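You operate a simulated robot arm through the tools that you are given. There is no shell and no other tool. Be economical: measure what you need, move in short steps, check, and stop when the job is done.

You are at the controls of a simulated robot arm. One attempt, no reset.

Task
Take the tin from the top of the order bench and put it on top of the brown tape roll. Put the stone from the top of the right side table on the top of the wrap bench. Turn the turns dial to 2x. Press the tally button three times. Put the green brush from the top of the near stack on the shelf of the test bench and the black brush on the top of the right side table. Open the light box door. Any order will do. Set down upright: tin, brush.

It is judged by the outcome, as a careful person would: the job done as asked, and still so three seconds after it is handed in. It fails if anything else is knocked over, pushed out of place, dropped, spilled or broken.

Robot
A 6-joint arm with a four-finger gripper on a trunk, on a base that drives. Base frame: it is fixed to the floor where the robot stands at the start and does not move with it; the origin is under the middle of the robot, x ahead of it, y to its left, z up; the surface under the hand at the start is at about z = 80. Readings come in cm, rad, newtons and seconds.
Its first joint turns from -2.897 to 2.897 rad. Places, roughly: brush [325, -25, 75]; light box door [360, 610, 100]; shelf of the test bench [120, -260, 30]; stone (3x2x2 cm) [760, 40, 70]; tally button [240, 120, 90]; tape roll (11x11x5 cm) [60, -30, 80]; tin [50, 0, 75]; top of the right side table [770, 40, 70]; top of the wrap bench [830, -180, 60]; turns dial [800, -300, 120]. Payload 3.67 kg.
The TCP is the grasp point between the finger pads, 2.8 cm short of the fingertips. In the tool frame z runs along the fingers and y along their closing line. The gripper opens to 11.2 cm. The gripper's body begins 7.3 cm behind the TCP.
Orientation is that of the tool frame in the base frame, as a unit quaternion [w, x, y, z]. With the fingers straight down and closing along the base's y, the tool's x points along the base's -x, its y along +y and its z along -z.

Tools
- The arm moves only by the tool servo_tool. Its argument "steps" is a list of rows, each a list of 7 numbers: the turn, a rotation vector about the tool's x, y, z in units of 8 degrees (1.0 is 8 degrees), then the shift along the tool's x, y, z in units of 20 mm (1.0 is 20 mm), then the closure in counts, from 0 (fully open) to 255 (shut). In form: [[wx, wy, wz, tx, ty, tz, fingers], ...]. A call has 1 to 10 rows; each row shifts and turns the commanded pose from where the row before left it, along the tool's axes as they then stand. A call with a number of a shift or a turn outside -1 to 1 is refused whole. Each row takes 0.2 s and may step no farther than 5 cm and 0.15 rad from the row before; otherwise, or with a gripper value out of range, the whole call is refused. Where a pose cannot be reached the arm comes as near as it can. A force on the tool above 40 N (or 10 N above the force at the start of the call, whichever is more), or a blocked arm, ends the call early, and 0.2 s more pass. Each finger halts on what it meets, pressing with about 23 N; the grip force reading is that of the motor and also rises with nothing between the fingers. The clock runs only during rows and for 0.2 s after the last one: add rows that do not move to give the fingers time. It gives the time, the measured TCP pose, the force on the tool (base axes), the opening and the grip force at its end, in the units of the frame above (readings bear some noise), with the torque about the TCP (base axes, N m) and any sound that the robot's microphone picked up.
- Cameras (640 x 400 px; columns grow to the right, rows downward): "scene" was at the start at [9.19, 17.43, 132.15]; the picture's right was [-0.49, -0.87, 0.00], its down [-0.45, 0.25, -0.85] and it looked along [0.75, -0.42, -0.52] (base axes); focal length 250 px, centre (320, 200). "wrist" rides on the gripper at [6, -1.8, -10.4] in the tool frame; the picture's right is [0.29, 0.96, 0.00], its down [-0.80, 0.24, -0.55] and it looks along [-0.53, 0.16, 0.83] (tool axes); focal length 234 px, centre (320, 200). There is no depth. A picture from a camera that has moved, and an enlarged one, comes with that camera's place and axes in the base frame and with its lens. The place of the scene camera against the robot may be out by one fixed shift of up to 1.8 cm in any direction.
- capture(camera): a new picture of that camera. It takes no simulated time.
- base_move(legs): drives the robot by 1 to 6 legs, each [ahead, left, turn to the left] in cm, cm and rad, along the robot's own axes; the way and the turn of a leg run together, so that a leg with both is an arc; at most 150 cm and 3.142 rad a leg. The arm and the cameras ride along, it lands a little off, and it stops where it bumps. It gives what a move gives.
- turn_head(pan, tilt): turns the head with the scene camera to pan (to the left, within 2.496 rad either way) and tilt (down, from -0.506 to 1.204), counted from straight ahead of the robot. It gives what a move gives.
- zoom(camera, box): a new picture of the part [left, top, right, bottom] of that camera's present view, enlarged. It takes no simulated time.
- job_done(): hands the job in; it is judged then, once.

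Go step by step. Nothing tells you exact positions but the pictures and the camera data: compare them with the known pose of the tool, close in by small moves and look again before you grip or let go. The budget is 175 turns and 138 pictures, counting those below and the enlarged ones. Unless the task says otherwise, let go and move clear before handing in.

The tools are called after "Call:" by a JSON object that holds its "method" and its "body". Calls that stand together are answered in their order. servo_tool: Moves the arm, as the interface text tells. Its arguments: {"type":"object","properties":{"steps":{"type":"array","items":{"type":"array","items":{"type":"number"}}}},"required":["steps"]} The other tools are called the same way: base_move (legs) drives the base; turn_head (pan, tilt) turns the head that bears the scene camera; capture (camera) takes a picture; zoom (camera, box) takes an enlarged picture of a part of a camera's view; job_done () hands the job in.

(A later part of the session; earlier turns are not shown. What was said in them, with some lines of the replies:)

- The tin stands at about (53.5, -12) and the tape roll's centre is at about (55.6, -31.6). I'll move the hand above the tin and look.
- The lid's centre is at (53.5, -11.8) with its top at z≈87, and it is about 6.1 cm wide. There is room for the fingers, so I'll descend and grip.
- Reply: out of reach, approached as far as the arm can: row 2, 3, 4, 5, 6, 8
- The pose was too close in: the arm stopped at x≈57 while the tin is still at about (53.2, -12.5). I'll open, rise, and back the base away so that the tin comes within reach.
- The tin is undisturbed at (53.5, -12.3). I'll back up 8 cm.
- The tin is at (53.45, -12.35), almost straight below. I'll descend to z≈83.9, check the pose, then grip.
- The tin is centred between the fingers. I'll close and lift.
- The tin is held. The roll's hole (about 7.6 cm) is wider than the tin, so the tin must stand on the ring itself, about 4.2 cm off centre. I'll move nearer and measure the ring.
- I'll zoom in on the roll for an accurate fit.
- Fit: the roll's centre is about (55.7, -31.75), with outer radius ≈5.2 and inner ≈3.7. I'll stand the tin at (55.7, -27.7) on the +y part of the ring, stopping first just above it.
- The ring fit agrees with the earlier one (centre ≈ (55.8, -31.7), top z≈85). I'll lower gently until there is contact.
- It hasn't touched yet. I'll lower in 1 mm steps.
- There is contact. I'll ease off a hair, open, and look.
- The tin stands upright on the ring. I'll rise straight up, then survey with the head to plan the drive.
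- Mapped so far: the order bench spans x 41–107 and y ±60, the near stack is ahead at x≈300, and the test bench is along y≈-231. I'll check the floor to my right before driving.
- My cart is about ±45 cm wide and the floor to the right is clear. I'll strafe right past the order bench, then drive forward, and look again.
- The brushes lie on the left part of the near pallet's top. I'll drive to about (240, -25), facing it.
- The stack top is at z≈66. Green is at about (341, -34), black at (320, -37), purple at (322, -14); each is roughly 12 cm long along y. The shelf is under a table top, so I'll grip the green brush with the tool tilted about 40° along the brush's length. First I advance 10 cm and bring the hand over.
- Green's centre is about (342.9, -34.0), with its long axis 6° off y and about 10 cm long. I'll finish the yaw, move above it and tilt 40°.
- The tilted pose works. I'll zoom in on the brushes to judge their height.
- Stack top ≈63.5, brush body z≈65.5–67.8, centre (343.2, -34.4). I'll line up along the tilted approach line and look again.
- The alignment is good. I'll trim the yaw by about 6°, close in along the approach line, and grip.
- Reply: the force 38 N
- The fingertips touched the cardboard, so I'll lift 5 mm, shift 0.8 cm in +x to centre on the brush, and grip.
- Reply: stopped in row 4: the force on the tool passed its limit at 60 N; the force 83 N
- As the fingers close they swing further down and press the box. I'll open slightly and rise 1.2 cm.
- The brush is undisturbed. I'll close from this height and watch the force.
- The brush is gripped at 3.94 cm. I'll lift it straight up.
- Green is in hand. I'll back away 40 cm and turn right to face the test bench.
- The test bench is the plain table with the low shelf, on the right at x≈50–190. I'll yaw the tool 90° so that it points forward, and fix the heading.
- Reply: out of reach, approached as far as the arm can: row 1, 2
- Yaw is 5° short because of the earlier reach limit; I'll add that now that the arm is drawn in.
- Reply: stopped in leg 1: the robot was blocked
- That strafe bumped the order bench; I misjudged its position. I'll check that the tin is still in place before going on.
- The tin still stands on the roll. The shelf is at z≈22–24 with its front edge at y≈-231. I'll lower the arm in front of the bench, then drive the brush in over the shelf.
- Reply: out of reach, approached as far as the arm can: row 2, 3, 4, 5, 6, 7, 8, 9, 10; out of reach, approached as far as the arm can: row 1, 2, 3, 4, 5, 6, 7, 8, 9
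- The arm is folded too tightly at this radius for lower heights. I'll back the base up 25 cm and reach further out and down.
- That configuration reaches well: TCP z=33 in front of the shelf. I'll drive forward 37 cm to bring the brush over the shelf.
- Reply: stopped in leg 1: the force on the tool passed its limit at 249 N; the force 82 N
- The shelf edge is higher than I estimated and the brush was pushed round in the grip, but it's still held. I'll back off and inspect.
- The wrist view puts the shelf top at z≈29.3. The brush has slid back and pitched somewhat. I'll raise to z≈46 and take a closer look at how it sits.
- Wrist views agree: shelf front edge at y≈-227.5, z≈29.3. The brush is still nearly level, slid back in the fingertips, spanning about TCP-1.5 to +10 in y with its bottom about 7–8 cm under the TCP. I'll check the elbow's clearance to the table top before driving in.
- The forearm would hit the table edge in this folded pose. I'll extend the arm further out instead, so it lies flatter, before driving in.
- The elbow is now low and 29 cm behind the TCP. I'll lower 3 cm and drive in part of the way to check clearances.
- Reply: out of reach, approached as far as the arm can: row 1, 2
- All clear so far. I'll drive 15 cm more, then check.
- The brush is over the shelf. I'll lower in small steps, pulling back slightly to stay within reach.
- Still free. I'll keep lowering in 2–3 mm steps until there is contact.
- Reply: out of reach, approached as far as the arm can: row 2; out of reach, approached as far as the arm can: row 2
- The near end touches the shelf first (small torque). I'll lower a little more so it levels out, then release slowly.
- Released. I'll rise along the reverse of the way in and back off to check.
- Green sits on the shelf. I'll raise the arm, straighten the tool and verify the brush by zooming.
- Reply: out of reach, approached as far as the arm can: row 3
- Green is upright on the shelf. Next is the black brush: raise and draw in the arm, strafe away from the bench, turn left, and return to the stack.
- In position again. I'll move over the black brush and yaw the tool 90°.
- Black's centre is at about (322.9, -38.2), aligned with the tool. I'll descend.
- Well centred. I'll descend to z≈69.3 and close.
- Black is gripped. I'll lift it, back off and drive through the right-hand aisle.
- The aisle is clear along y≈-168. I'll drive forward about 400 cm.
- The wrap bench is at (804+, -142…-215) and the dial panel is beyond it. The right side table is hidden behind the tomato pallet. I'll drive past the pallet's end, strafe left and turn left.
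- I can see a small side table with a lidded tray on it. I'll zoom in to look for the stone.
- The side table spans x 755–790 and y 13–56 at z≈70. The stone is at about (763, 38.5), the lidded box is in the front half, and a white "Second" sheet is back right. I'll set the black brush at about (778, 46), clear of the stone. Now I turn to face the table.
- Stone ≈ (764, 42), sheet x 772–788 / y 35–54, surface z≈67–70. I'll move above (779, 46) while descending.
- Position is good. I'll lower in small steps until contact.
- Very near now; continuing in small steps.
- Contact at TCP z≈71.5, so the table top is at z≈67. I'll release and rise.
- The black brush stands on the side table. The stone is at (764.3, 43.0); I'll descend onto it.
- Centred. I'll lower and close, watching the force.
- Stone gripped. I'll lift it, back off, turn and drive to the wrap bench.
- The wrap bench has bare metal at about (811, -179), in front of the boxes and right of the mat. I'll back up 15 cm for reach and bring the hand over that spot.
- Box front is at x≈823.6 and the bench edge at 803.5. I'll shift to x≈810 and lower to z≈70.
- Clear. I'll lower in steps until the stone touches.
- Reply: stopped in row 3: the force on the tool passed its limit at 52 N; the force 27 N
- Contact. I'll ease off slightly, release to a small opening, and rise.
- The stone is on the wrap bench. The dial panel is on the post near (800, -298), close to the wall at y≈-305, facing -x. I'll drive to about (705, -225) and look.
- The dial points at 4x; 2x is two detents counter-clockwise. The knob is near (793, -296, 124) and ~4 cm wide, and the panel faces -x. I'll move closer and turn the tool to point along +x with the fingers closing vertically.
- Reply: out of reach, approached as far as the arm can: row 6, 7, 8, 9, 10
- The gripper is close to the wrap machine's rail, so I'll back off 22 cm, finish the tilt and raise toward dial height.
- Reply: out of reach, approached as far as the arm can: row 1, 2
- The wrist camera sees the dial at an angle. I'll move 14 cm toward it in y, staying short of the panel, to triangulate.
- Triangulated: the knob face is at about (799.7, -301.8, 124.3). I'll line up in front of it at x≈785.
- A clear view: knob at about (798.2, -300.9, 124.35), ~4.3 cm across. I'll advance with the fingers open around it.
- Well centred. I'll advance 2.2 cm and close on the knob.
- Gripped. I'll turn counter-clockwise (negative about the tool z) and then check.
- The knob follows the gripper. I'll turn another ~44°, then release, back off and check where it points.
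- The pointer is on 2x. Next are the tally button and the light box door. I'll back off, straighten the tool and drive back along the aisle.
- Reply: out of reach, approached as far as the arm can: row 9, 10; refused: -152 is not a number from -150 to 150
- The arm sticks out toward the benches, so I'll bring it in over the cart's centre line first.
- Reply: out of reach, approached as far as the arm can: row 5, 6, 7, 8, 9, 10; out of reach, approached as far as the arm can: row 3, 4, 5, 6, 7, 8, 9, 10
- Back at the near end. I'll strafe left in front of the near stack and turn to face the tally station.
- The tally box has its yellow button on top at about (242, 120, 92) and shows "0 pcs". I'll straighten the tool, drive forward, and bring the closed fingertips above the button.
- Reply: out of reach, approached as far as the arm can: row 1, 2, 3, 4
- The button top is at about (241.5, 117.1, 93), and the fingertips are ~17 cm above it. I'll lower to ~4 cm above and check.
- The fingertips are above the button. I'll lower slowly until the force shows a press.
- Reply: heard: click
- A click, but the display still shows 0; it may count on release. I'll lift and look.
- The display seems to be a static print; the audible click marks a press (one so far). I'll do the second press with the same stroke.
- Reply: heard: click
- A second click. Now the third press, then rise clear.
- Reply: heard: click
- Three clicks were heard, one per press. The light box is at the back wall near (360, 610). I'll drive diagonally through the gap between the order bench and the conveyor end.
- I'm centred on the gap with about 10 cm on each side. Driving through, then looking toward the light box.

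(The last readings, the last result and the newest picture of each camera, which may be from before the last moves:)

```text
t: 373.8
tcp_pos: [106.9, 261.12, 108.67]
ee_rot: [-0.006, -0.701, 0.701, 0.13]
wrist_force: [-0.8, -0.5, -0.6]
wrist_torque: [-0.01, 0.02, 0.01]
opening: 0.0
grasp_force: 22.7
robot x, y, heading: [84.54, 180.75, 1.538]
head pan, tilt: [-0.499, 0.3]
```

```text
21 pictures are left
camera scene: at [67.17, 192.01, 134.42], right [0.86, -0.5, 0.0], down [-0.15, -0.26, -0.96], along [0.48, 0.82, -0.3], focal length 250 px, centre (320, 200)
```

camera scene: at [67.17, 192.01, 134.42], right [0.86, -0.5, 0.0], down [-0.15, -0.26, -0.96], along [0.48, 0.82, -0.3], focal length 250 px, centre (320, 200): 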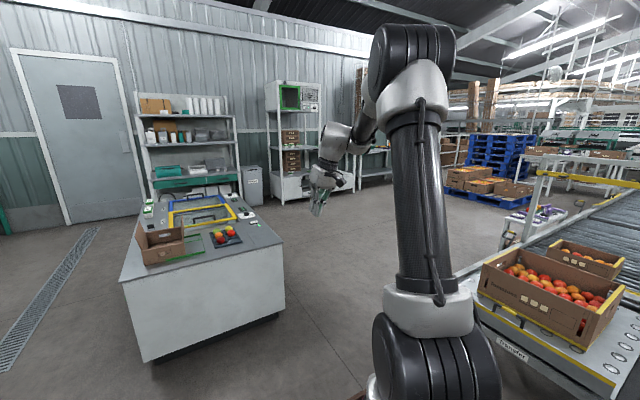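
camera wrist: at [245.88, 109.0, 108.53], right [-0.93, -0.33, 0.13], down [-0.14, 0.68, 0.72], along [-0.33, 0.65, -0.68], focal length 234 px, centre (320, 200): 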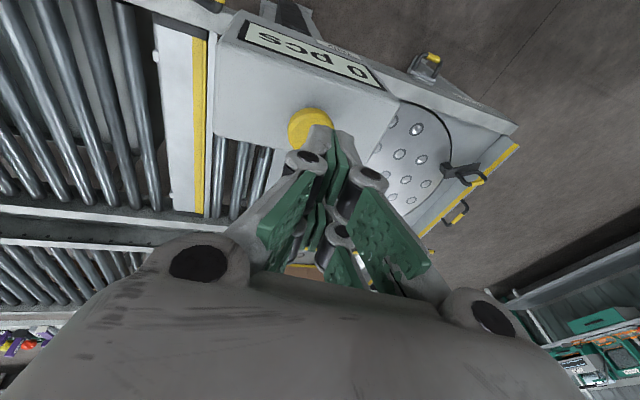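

I'll head diagonally between the counter and the conveyor toward the back wall.

Call:
{"method": "base_move", "body": {"legs": [[0, 0, -0.498], [150, 0, 0], [135, 0, 0], [0, 0, 0.53]]}}

Call:
{"method": "turn_head", "body": {"pan": -0.5, "tilt": 0.25}}

Call:
{"method": "capture", "body": {"camera": "scene"}}

```text
t: 390.4
tcp_pos: [246.5, 506.84, 108.59]
ee_rot: [0.009, 0.713, -0.689, -0.129]
wrist_force: [1.2, -0.6, -0.4]
wrist_torque: [-0.01, 0.02, -0.01]
opening: 0.0
grasp_force: 23.5
robot x, y, heading: [227.09, 426.19, 1.579]
head pan, tilt: [-0.499, 0.3]
```

```text
t: 391.0
tcp_pos: [246.37, 506.83, 108.61]
ee_rot: [0.008, 0.713, -0.689, -0.129]
wrist_force: [-0.9, 0.0, 1.2]
wrist_torque: [0.0, 0.0, -0.01]
opening: 0.0
grasp_force: 23.0
robot x, y, heading: [227.12, 425.83, 1.573]
head pan, tilt: [-0.499, 0.25]
```

```text
20 pictures are left
camera scene: at [209.16, 436.34, 134.9], right [0.88, -0.48, 0.0], down [-0.12, -0.22, -0.97], along [0.46, 0.85, -0.25], focal length 250 px, centre (320, 200)
```

scene: 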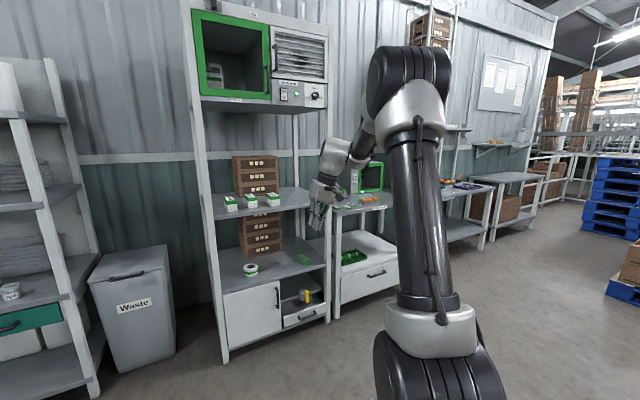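

The light box (green-framed door) stands on the bench at about (355, 610, 98). I'll strafe right to face it.

Call:
{"method": "base_move", "body": {"legs": [[0, -118, 0]]}}

Call:
{"method": "turn_head", "body": {"pan": -0.1, "tilt": 0.2}}

Call:
{"method": "capture", "body": {"camera": "scene"}}

```text
t: 397.0
tcp_pos: [364.23, 507.2, 108.76]
ee_rot: [0.009, 0.713, -0.689, -0.129]
wrist_force: [-0.7, -0.3, 0.3]
wrist_torque: [-0.01, 0.01, 0.01]
opening: 0.0
grasp_force: 22.9
robot x, y, heading: [344.19, 426.34, 1.573]
head pan, tilt: [-0.499, 0.25]
```

```text
t: 397.8
tcp_pos: [364.15, 507.18, 108.75]
ee_rot: [0.01, 0.713, -0.689, -0.129]
wrist_force: [-0.7, 0.4, 0.4]
wrist_torque: [0.02, 0.04, 0.0]
opening: 0.0
grasp_force: 22.7
robot x, y, heading: [344.56, 426.48, 1.57]
head pan, tilt: [-0.099, 0.201]
```

```text
19 pictures are left
camera scene: at [323.36, 437.85, 135.36], right [1.0, -0.1, 0.0], down [-0.02, -0.2, -0.98], along [0.09, 0.98, -0.2], focal length 250 px, centre (320, 200)
```

scene: 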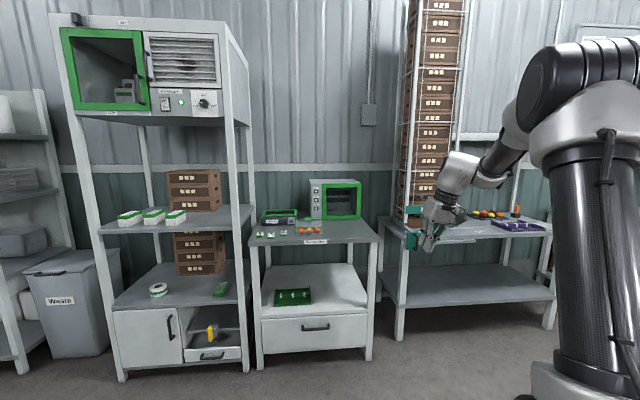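

Call:
{"method": "zoom", "body": {"camera": "scene", "box": [240, 165, 400, 265]}}

```text
4.00 times, centred on (320, 215) of scene
camera zoom: at [323.36, 437.85, 135.36], right [1.0, -0.1, 0.0], down [-0.02, -0.2, -0.98], along [0.09, 0.98, -0.2], focal length 999 px, centre (320, 140)
```

zoom: 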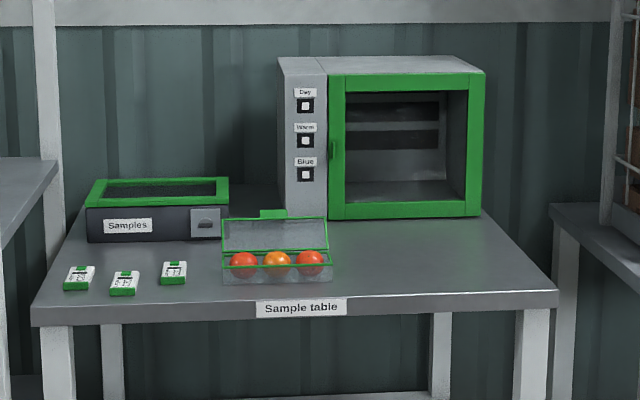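

The sample table top is at z≈83. The light box door's handle is on its left edge at about (342.5, 619, 96), with the hinge on the right at x≈370. I'll point the tool forward (+y) while extending, keeping clear of the table.

Call:
{"method": "servo_tool", "body": {"steps": [[0.7, 0, 0, -1, 0, 0, 120], [0.7, 0, 0, -1, 0, 0, 120], [0, -1, 0, -1, 0, 0.2, 120], [0, -1, 0, -1, 0, 0.2, 120], [0, -1, 0, -1, 0, 0.2, 120], [0, -1, 0, -0.7, 0, 0.7, 120], [0, -1, 0, -0.7, 0, 0.7, 120], [0, -1, 0, -0.7, 0, 0.7, 120], [0, -1, 0, -0.3, 0, 1, 120], [0, -1, 0, -0.3, 0, 1, 120]]}}

Call:
{"method": "servo_tool", "body": {"steps": [[0, -1, 0, 0, 0.5, 0.5, 120], [0, -1, 0, 0, 0.5, 0, 120], [0, 0, 0, 0, 1, 0, 120], [0, 0, 0, 0, 1, 0, 120], [0, 0, 0, 0, 1, 0, 120], [0, 0, 0, 0, 1, 0, 120], [0, 0, 0, 0, 1, 0, 120], [0, 0, 0, 0, 1, 0, 120], [0, 0, 0, 0, 1, 0, 120]]}}

Call:
{"method": "base_move", "body": {"legs": [[45, 0, 0]]}}

Call:
{"method": "capture", "body": {"camera": "wrist"}}

```text
t: 400.0
tcp_pos: [364.68, 525.49, 107.95]
ee_rot: [0.41, -0.529, 0.561, 0.487]
wrist_force: [-0.3, -0.8, 0.2]
wrist_torque: [-0.08, 0.0, -0.02]
opening: 5.92
grasp_force: 0.1
out of reach, approached as far as the arm can: row 1, 2
robot x, y, heading: [344.64, 426.1, 1.572]
head pan, tilt: [-0.099, 0.201]
```

```text
t: 402.0
tcp_pos: [348.66, 526.09, 109.5]
ee_rot: [0.483, -0.456, 0.499, 0.557]
wrist_force: [0.5, -0.2, 0.7]
wrist_torque: [0.02, 0.03, 0.06]
opening: 5.92
grasp_force: 0.0
robot x, y, heading: [344.4, 426.33, 1.574]
head pan, tilt: [-0.099, 0.201]
```

```text
t: 404.7
tcp_pos: [348.38, 570.52, 109.54]
ee_rot: [0.483, -0.457, 0.498, 0.557]
wrist_force: [-0.4, -1.0, -0.5]
wrist_torque: [-0.01, -0.01, 0.02]
opening: 5.94
grasp_force: 0.0
robot x, y, heading: [344.64, 471.22, 1.573]
head pan, tilt: [-0.099, 0.201]
```

```text
17 pictures are left
camera wrist: at [349.91, 560.77, 102.53], right [-0.98, -0.01, -0.18], down [-0.13, -0.63, 0.77], along [-0.12, 0.78, 0.61], focal length 234 px, centre (320, 200)
```

wrist: 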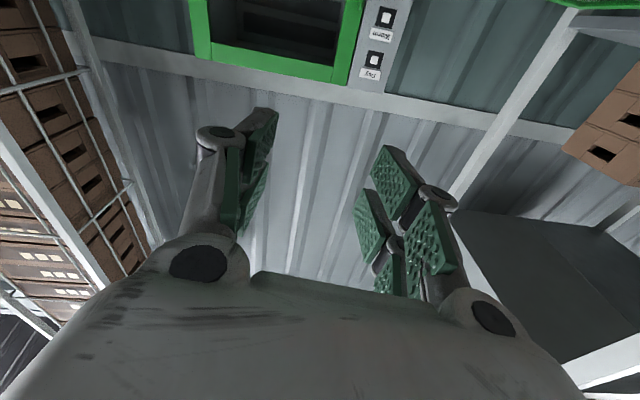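

The door's upper-left corner is at about (341.7, 617, 113). I'll level the roll, pitch the tool slightly downward, and lower to handle height to see the handle.

Call:
{"method": "servo_tool", "body": {"steps": [[0, 0, -0.41, 0, 0.5, 0, 120], [0, 0, -0.41, 0, 0.5, 0, 120], [0, 0.62, 0, 1, 0.5, 0, 120], [0, 0.62, 0, 1, 0.5, 0, 120], [0, 0.62, 0, 1, 0.45, 0, 120], [0, 0.62, 0, 1, 0, 0.2, 120], [0, 0.62, 0, 1, 0, 0.3, 120], [0, 0, 0, 0, 0, 0, 120]]}}

Call:
{"method": "capture", "body": {"camera": "wrist"}}

```text
t: 406.5
tcp_pos: [343.7, 570.53, 99.5]
ee_rot: [-0.4, 0.587, -0.571, -0.411]
wrist_force: [0.0, 0.5, -0.1]
wrist_torque: [-0.01, -0.01, 0.02]
opening: 5.93
grasp_force: 0.1
robot x, y, heading: [344.25, 471.05, 1.578]
head pan, tilt: [-0.099, 0.201]
```

```text
16 pictures are left
camera wrist: at [345.82, 558.71, 97.55], right [-0.95, -0.12, -0.27], down [-0.23, -0.26, 0.94], along [-0.19, 0.96, 0.21], focal length 234 px, centre (320, 200)
```

wrist: 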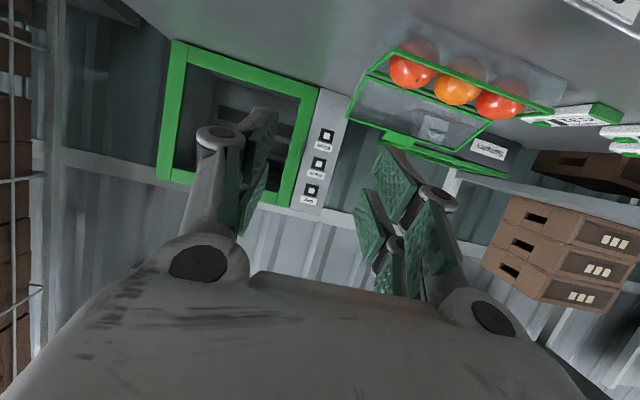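

Call:
{"method": "zoom", "body": {"camera": "wrist", "box": [240, 60, 400, 220]}}

```text
2.50 times, centred on (320, 140) of wrist
camera zoom: at [345.82, 558.71, 97.55], right [-0.95, -0.12, -0.27], down [-0.23, -0.26, 0.94], along [-0.19, 0.96, 0.21], focal length 585 px, centre (320, 350)
```

zoom: 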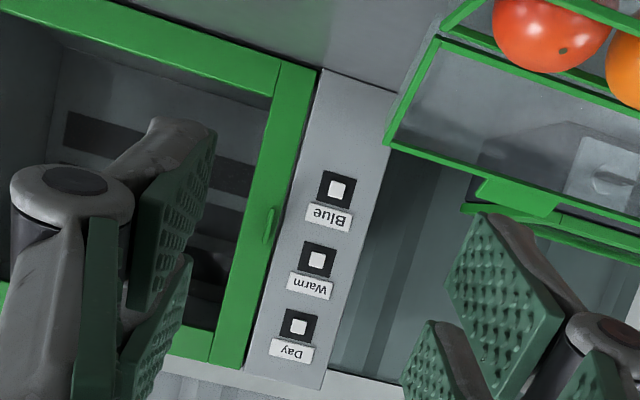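

The handle is a small vertical bar at about (342.7, 612, 99.3), and the door plane is at y≈613. I'll drive forward 29 cm with the fingers narrowed, then look again.

Call:
{"method": "base_move", "body": {"legs": [[29, 0, 0]]}}

Call:
{"method": "servo_tool", "body": {"steps": [[0, 0, 0, -0.3, 0.3, 0, 165], [0, 0, 0, -0.3, 0, 0, 165], [0, 0, 0, 0, 0, 0, 165]]}}

Call:
{"method": "capture", "body": {"camera": "wrist"}}

```text
t: 408.5
tcp_pos: [343.69, 599.74, 99.65]
ee_rot: [-0.402, 0.586, -0.571, -0.412]
wrist_force: [0.4, -0.7, 0.2]
wrist_torque: [0.01, 0.03, 0.01]
opening: 5.93
grasp_force: 0.1
robot x, y, heading: [343.98, 500.39, 1.573]
head pan, tilt: [-0.099, 0.201]
```

```text
t: 409.3
tcp_pos: [343.08, 599.96, 100.78]
ee_rot: [-0.401, 0.586, -0.571, -0.411]
wrist_force: [-0.9, -0.3, 0.7]
wrist_torque: [0.0, 0.0, -0.03]
opening: 3.96
grasp_force: 0.0
robot x, y, heading: [344.37, 500.22, 1.568]
head pan, tilt: [-0.099, 0.201]
```

```text
14 pictures are left
camera wrist: at [345.33, 588.19, 98.72], right [-0.95, -0.12, -0.27], down [-0.23, -0.26, 0.94], along [-0.18, 0.96, 0.22], focal length 234 px, centre (320, 200)
```

wrist: 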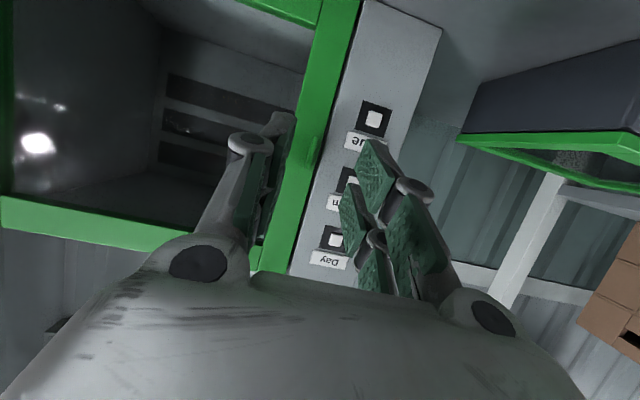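

The handle is at about (342.9, 612–613, 99). I'll approach to just short of it.

Call:
{"method": "servo_tool", "body": {"steps": [[0, 0, 0, -0.285, 0, 0.854, 165], [0, 0, 0, -0.285, 0, 0.854, 165], [0, 0, 0, -0.285, 0, 0.854, 165], [0, 0, 0, -0.2, 0, 0.6, 165], [0, 0, 0, 0, 0, 0, 165]]}}

Call:
{"method": "capture", "body": {"camera": "wrist"}}

```text
t: 410.5
tcp_pos: [343.1, 606.7, 100.66]
ee_rot: [-0.401, 0.586, -0.571, -0.412]
wrist_force: [0.8, -0.1, -0.3]
wrist_torque: [0.03, 0.01, 0.03]
opening: 3.96
grasp_force: 0.0
robot x, y, heading: [344.45, 499.97, 1.574]
head pan, tilt: [-0.099, 0.201]
```

```text
13 pictures are left
camera wrist: at [345.15, 594.9, 98.51], right [-0.95, -0.12, -0.27], down [-0.23, -0.26, 0.94], along [-0.18, 0.96, 0.22], focal length 234 px, centre (320, 200)
```

wrist: 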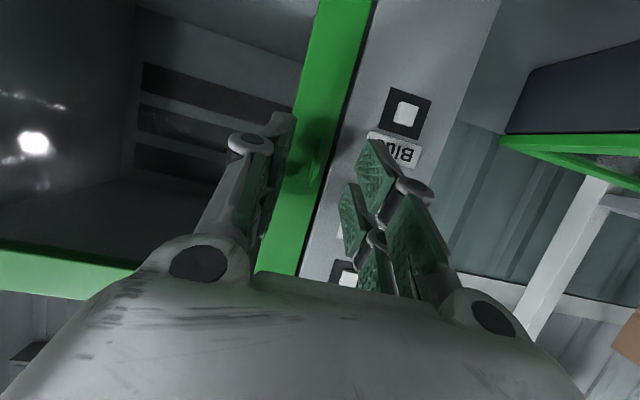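

Call:
{"method": "zoom", "body": {"camera": "wrist", "box": [250, 90, 410, 210]}}

```text
3.33 times, centred on (330, 150) of wrist
camera zoom: at [345.15, 594.9, 98.51], right [-0.95, -0.12, -0.27], down [-0.23, -0.26, 0.94], along [-0.18, 0.96, 0.22], focal length 781 px, centre (287, 367)
```

zoom: 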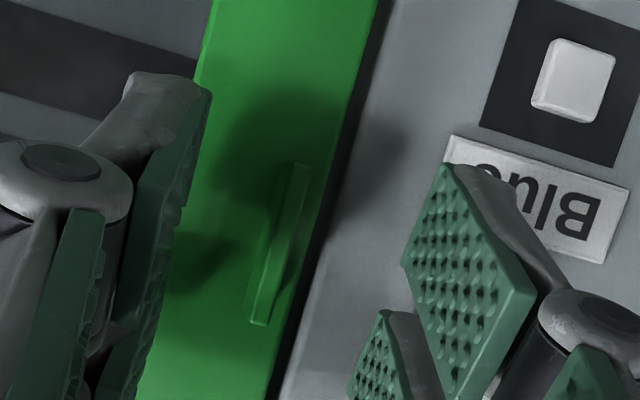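

The handle (z 98–102) lies between the fingertips. I'll advance 2.2 cm and close on it.

Call:
{"method": "servo_tool", "body": {"steps": [[0, 0, 0, -0.13, 0, 0.35, 165], [0, 0, 0, -0.13, 0, 0.35, 165], [0, 0, 0, -0.13, 0, 0.35, 165], [0, 0, 0, 0, 0, 0, 165]]}}

Call:
{"method": "servo_tool", "body": {"steps": [[0, 0, 0, 0, 0, 0, 200], [0, 0, 0, 0, 0, 0, 255], [0, 0, 0, 0, 0, 0, 255], [0, 0, 0, 0, 0, 0, 255]]}}

Call:
{"method": "capture", "body": {"camera": "wrist"}}

```text
t: 411.0
tcp_pos: [343.07, 607.19, 100.66]
ee_rot: [-0.401, 0.585, -0.573, -0.411]
wrist_force: [3.0, -25.0, 8.1]
wrist_torque: [0.64, 0.2, -0.25]
opening: 4.6
grasp_force: 5.0
robot x, y, heading: [344.3, 500.09, 1.575]
head pan, tilt: [-0.099, 0.201]
stopped in row 2: the force on the tool passed its limit at 69 N (the readings are from after the stop); the commanded pose is now the measured one
```

```text
t: 411.4
tcp_pos: [343.49, 607.07, 100.44]
ee_rot: [-0.401, 0.583, -0.575, -0.41]
wrist_force: [8.1, -30.4, 9.8]
wrist_torque: [0.77, 0.12, -0.84]
opening: 2.85
grasp_force: 3.8
robot x, y, heading: [344.52, 499.79, 1.573]
head pan, tilt: [-0.099, 0.201]
stopped in row 1: the force on the tool passed its limit at 44 N (the readings are from after the stop); the commanded pose is now the measured one
```

```text
11 pictures are left
camera wrist: at [345.52, 595.28, 98.54], right [-0.96, -0.11, -0.27], down [-0.23, -0.25, 0.94], along [-0.17, 0.96, 0.21], focal length 234 px, centre (320, 200)
```

wrist: 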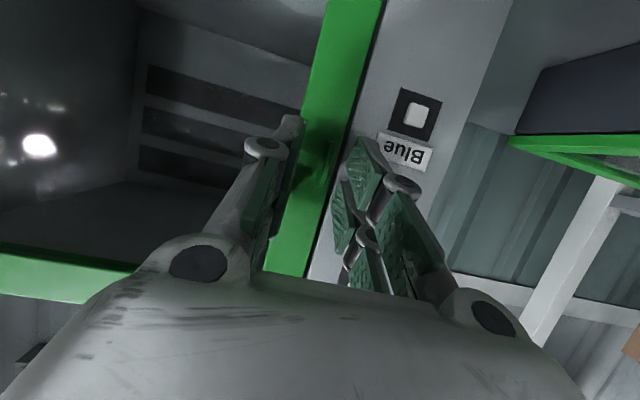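

The fingertips are already against the door. I'll back off about 7 mm and then close.

Call:
{"method": "servo_tool", "body": {"steps": [[0, 0, 0, 0.12, 0, -0.33, 190], [0, 0, 0, 0, 0, 0, 215], [0, 0, 0, 0, 0, 0, 255], [0, 0, 0, 0, 0, 0, 255], [0, 0, 0, 0, 0, 0, 255]]}}

```text
t: 412.6
tcp_pos: [343.17, 606.63, 100.26]
ee_rot: [-0.4, 0.585, -0.574, -0.409]
wrist_force: [-10.2, -1.0, -2.3]
wrist_torque: [0.03, 0.14, 0.17]
opening: 0.61
grasp_force: 41.1
robot x, y, heading: [344.29, 500.11, 1.569]
head pan, tilt: [-0.099, 0.201]
```

The handle is gripped (0.61 cm). I'll pull the door along its arc about the right-hand hinge, turning the tool with it; first 15°.

Call:
{"method": "servo_tool", "body": {"steps": [[-0.352, 0, -0.128, 0.243, -0.099, -0.667, 255], [-0.352, 0, -0.128, 0.243, -0.099, -0.667, 255], [-0.352, 0, -0.128, 0.243, -0.099, -0.667, 255], [-0.352, 0, -0.128, 0.243, -0.099, -0.667, 255], [-0.352, 0, -0.128, 0.243, -0.099, -0.667, 255], [0, 0, 0, 0, 0, 0, 255]]}}

Call:
{"method": "capture", "body": {"camera": "wrist"}}

```text
t: 414.0
tcp_pos: [345.15, 599.6, 100.38]
ee_rot: [-0.343, 0.655, -0.493, -0.459]
wrist_force: [-11.0, -3.4, -4.1]
wrist_torque: [-0.01, 0.09, 0.21]
opening: 0.57
grasp_force: 40.7
robot x, y, heading: [344.57, 500.03, 1.574]
head pan, tilt: [-0.099, 0.201]
```

```text
10 pictures are left
camera wrist: at [350.17, 588.77, 98.31], right [-0.89, -0.36, -0.27], down [-0.16, -0.3, 0.94], along [-0.42, 0.88, 0.21], focal length 234 px, centre (320, 200)
```

wrist: 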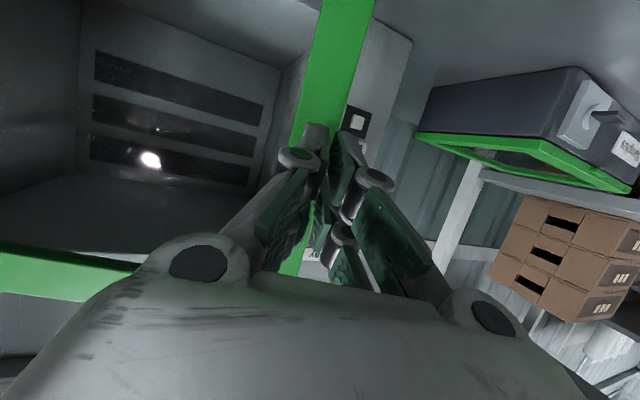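

The door is following with low force. I'll continue 30° more.

Call:
{"method": "servo_tool", "body": {"steps": [[-0.352, 0, -0.128, 0.243, -0.099, -0.667, 255], [-0.352, 0, -0.128, 0.243, -0.099, -0.667, 255], [-0.352, 0, -0.128, 0.243, -0.099, -0.667, 255], [-0.352, 0, -0.128, 0.243, -0.099, -0.667, 255], [-0.352, 0, -0.128, 0.243, -0.099, -0.667, 255], [-0.352, 0, -0.128, 0.243, -0.099, -0.667, 255], [-0.352, 0, -0.128, 0.243, -0.099, -0.667, 255], [-0.352, 0, -0.128, 0.243, -0.099, -0.667, 255], [-0.352, 0, -0.128, 0.243, -0.099, -0.667, 255], [-0.352, 0, -0.128, 0.243, -0.099, -0.667, 255]]}}

Call:
{"method": "capture", "body": {"camera": "scene"}}

```text
t: 416.2
tcp_pos: [353.84, 588.55, 100.32]
ee_rot: [-0.213, 0.759, -0.308, -0.533]
wrist_force: [-8.8, -8.3, -13.1]
wrist_torque: [-0.04, 0.16, 0.23]
opening: 0.59
grasp_force: 41.1
robot x, y, heading: [344.52, 499.93, 1.569]
head pan, tilt: [-0.099, 0.201]
```

```text
9 pictures are left
camera scene: at [323.14, 511.68, 135.35], right [1.0, -0.1, 0.0], down [-0.02, -0.2, -0.98], along [0.1, 0.98, -0.2], focal length 250 px, centre (320, 200)
```

scene: 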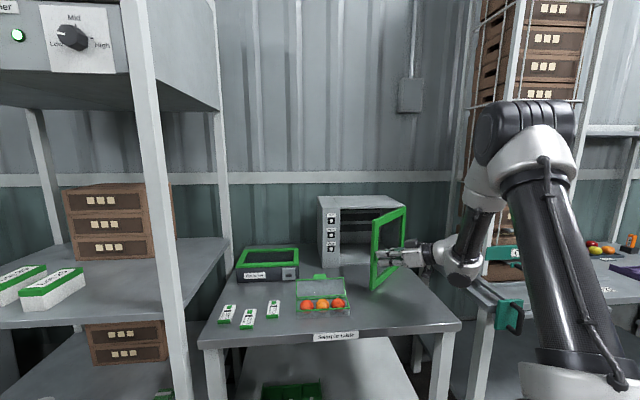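

The door is about 45° open and the arm is clear. I'll continue another 18°.

Call:
{"method": "servo_tool", "body": {"steps": [[-0.352, 0, -0.128, 0.243, -0.099, -0.667, 255], [-0.352, 0, -0.128, 0.243, -0.099, -0.667, 255], [-0.352, 0, -0.128, 0.243, -0.099, -0.667, 255], [-0.352, 0, -0.128, 0.243, -0.099, -0.667, 255], [-0.352, 0, -0.128, 0.243, -0.099, -0.667, 255], [-0.352, 0, -0.128, 0.243, -0.099, -0.667, 255]]}}

Call:
{"method": "capture", "body": {"camera": "scene"}}

```text
t: 417.6
tcp_pos: [361.41, 584.43, 100.39]
ee_rot: [-0.126, 0.797, -0.184, -0.561]
wrist_force: [-0.3, 0.3, -5.0]
wrist_torque: [-0.23, -0.06, -0.07]
opening: 0.56
grasp_force: 40.7
robot x, y, heading: [344.2, 500.11, 1.571]
head pan, tilt: [-0.099, 0.201]
```

```text
8 pictures are left
camera scene: at [323.17, 511.69, 135.35], right [1.0, -0.1, 0.0], down [-0.02, -0.2, -0.98], along [0.1, 0.98, -0.2], focal length 250 px, centre (320, 200)
```

scene: 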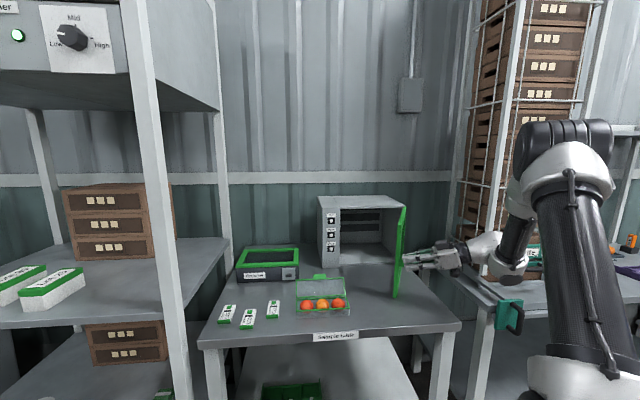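

The door is about 63° open, but the wrist is nearing a clamp on the next table. I'll release, retreat, and then push the door wider from its inner side.

Call:
{"method": "servo_tool", "body": {"steps": [[0, 0, 0, 0, 0, 0, 200], [0, 0, 0, 0, 0, 0, 190], [0, 0, 0, 0, 0, -0.6, 190], [0, 0, 0, -0.2, 0, -0.8, 190], [0, 0, 0, -0.6, 0, -0.5, 190], [0, 0, 0, -1, 0, 0, 255], [0, 0, 0, -1, 0, 0, 255], [0, 0, 0, -1, 0, 0, 255], [0, 0, 0, -1, 0, 0, 255], [0, 0, 0, 0, 0, 0, 255]]}}

Call:
{"method": "capture", "body": {"camera": "scene"}}

```text
t: 419.8
tcp_pos: [361.6, 584.54, 110.48]
ee_rot: [-0.126, 0.797, -0.185, -0.561]
wrist_force: [0.2, -0.9, -0.2]
wrist_torque: [-0.01, -0.02, 0.01]
opening: 0.03
grasp_force: 23.2
robot x, y, heading: [344.38, 500.14, 1.572]
head pan, tilt: [-0.099, 0.201]
```

```text
7 pictures are left
camera scene: at [323.17, 511.67, 135.36], right [1.0, -0.1, 0.0], down [-0.02, -0.2, -0.98], along [0.1, 0.98, -0.2], focal length 250 px, centre (320, 200)
```

scene: 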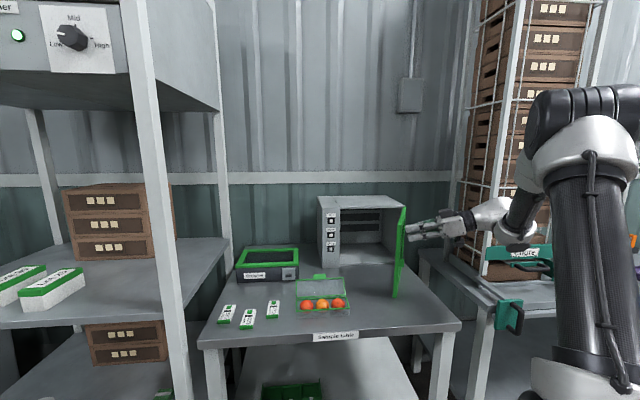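

Clear of the handle. I'll rise above the door top and yaw the tool back to point +y.

Call:
{"method": "servo_tool", "body": {"steps": [[0, 0, 0, -0.94, 0, -0.34, 255], [0, 0, 0, -0.94, 0, -0.34, 255], [0, 0, 0, -0.94, 0, -0.34, 255], [0, 0, 0, -0.94, 0, -0.34, 255], [0.94, 0, 0.34, 0, 0, 0, 255], [0.94, 0, 0.34, 0, 0, 0, 255], [0.94, 0, 0.34, 0, 0, 0, 255], [0.94, 0, 0.34, 0, 0, 0, 255], [0.94, 0, 0.34, 0, 0, 0, 255], [0.94, 0, 0.34, 0, 0, 0, 255]]}}

Call:
{"method": "servo_tool", "body": {"steps": [[0.94, 0, 0.34, 0, 0, 0, 255], [0, 0, 0, 0, 0.95, 0, 255], [0, 0, 0, 0, 0.95, 0, 255], [0, 0, 0, 0, 0.95, 0, 255], [0, 0, 0, 0, 0.95, 0, 255], [0, 0, 0, 0, 0.95, 0, 255], [0, 0, 0, 0, 0.95, 0, 255], [0, 0, 0, 0, 0.95, 0, 255], [0, 0, 0, 0, 0, 0, 255]]}}

```text
t: 422.0
tcp_pos: [361.65, 584.49, 118.59]
ee_rot: [-0.342, 0.655, -0.494, -0.458]
wrist_force: [1.1, 0.6, -0.6]
wrist_torque: [0.03, 0.08, 0.05]
opening: 0.02
grasp_force: 22.7
robot x, y, heading: [344.51, 499.96, 1.572]
head pan, tilt: [-0.099, 0.201]
```

```text
t: 424.0
tcp_pos: [348.48, 582.51, 118.53]
ee_rot: [-0.375, 0.618, -0.538, -0.433]
wrist_force: [0.0, -0.7, 0.3]
wrist_torque: [-0.02, 0.02, 0.02]
opening: 0.02
grasp_force: 22.7
robot x, y, heading: [344.16, 500.29, 1.572]
head pan, tilt: [-0.099, 0.201]
```

Call:
{"method": "servo_tool", "body": {"steps": [[0.94, 0, 0.34, 0, 0, 0, 255], [0, 0, 0, 0.82, 0, 0.92, 255], [0, 0, 0, 0.82, 0, 0.92, 255], [0, 0, 0, 0.82, 0, 0.92, 255], [0, 0, 0, 0.82, 0, 0.92, 255], [0, 0, 0, 0.82, 0, 0.92, 255], [0, 0, 0, 0.82, 0, 0.92, 255], [0, 0, 0, 0, 0, 0, 255]]}}

Call:
{"method": "capture", "body": {"camera": "scene"}}

```text
t: 425.8
tcp_pos: [348.56, 589.61, 105.43]
ee_rot: [-0.404, 0.58, -0.58, -0.406]
wrist_force: [0.9, 0.2, 0.8]
wrist_torque: [0.02, -0.04, -0.01]
opening: 0.0
grasp_force: 23.1
robot x, y, heading: [344.28, 500.2, 1.574]
head pan, tilt: [-0.099, 0.201]
```

```text
6 pictures are left
camera scene: at [323.16, 511.66, 135.36], right [1.0, -0.1, 0.0], down [-0.02, -0.2, -0.98], along [0.1, 0.98, -0.2], focal length 250 px, centre (320, 200)
```

scene: 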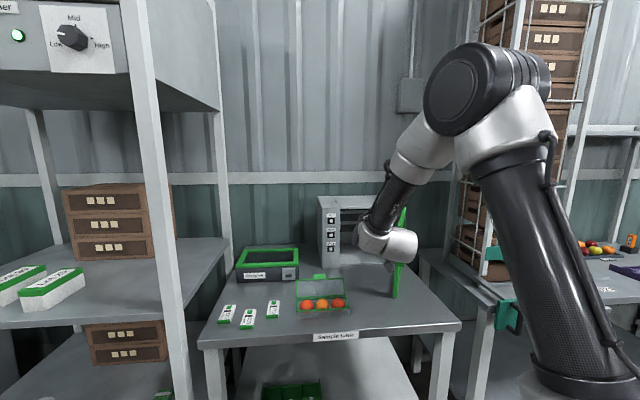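

The fingers are inside the door's swing. I'll push it gently to the right.

Call:
{"method": "servo_tool", "body": {"steps": [[0, 0, 0, 0, -0.8, 0, 255], [0, 0, 0, 0, -0.8, 0, 255], [0, 0, 0, 0, -0.8, 0, 255], [0, 0, 0, 0, -0.8, 0, 255], [0, 0, 0, 0, -0.8, 0, 255], [0, 0, 0, 0, -0.8, 0, 255], [0, 0, 0, 0, -0.8, 0, 255], [0, 0, 0, 0, -0.8, 0, 255], [0, 0, 0, 0, -0.6, 0, 255], [0, 0, 0, 0, 0, 0, 255]]}}

Call:
{"method": "capture", "body": {"camera": "scene"}}

```text
t: 427.8
tcp_pos: [362.02, 589.19, 105.51]
ee_rot: [0.404, -0.578, 0.581, 0.406]
wrist_force: [-4.1, -21.9, 12.6]
wrist_torque: [0.34, -0.61, -1.1]
opening: 0.0
grasp_force: 23.1
robot x, y, heading: [344.58, 499.93, 1.575]
head pan, tilt: [-0.099, 0.201]
stopped in row 9: the force on the tool passed its limit at 45 N (the readings are from after the stop); the commanded pose is now the measured one
```

```text
5 pictures are left
camera scene: at [323.12, 511.45, 135.36], right [1.0, -0.1, 0.0], down [-0.02, -0.2, -0.98], along [0.1, 0.98, -0.2], focal length 250 px, centre (320, 200)
```

scene: 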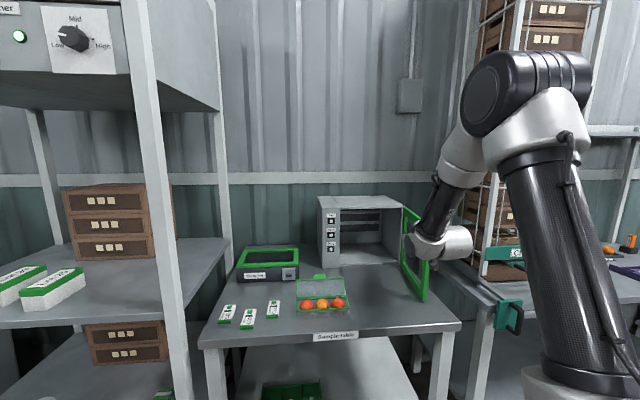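

The door is now roughly 85–90° open. I'll ease away from it, rise and back off.

Call:
{"method": "servo_tool", "body": {"steps": [[0, 0, 0, 0, 0.5, 0, 255], [0, 0, 0, 0.34, 0.5, -0.94, 255], [0, 0, 0, 0.34, 0, -0.94, 255], [0, 0, 0, -0.6, 0, -0.9, 255], [0, 0, 0, -0.94, 0, -0.34, 255], [0, 0, 0, -0.94, 0, -0.34, 255], [0, 0, 0, -0.94, 0, -0.34, 255], [0, 0, 0, -0.94, 0, -0.34, 255], [0, 0, 0, -0.94, 0, -0.34, 255]]}}

Call:
{"method": "base_move", "body": {"legs": [[-60, 0, 0]]}}

Call:
{"method": "capture", "body": {"camera": "scene"}}

```text
t: 429.8
tcp_pos: [360.22, 584.06, 117.19]
ee_rot: [0.403, -0.579, 0.582, 0.404]
wrist_force: [-0.3, -0.3, 0.4]
wrist_torque: [-0.01, -0.01, -0.01]
opening: 0.01
grasp_force: 23.4
robot x, y, heading: [344.76, 500.06, 1.574]
head pan, tilt: [-0.099, 0.201]
```

```text
t: 433.2
tcp_pos: [360.04, 523.74, 117.23]
ee_rot: [-0.402, 0.581, -0.58, -0.406]
wrist_force: [-0.5, 0.1, 0.8]
wrist_torque: [0.01, 0.01, 0.01]
opening: 0.02
grasp_force: 22.7
robot x, y, heading: [344.6, 439.62, 1.577]
head pan, tilt: [-0.099, 0.201]
```

```text
4 pictures are left
camera scene: at [323.31, 451.03, 135.36], right [1.0, -0.09, 0.0], down [-0.02, -0.2, -0.98], along [0.09, 0.98, -0.2], focal length 250 px, centre (320, 200)
```

scene: 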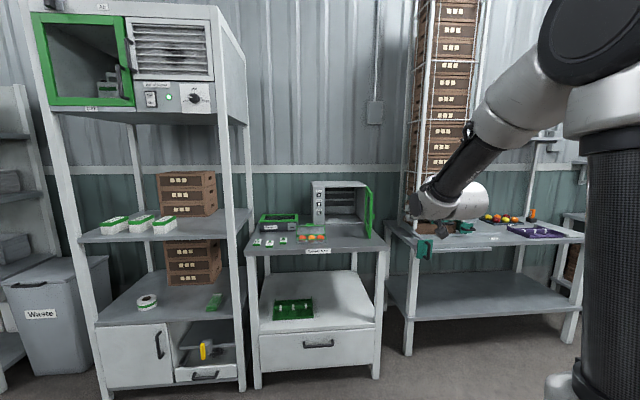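

The door stands wide open and every part of the job is done, with the hand clear of everything. Handing in.

Call:
{"method": "job_done", "body": {}}

```text
The job is handed in.
```

I finished every part of the job and handed it in, though the tally count rests on sound alone: I heard one click per press, but its display still read "0 pcs" when I last looked, after the second press.

- **Tin:** it stands upright on the ring of the tape roll, off centre, because the roll's hole is wider than the tin.
- **Stone:** it is on bare metal on the top of the wrap bench.
- **Dial:** the pointer is on 2x.
- **Brushes:** the green one is upright on the test bench shelf and the black one is upright on the right side table.
- **Light box:** the door is open to about 85–90°.

Two bumps happened along the way. The base bumped the order bench once, and I checked afterwards that the tin was still on the roll. The green brush hit the front edge of the test bench shelf hard on the first try; it stayed in the grip, and I then placed it properly.
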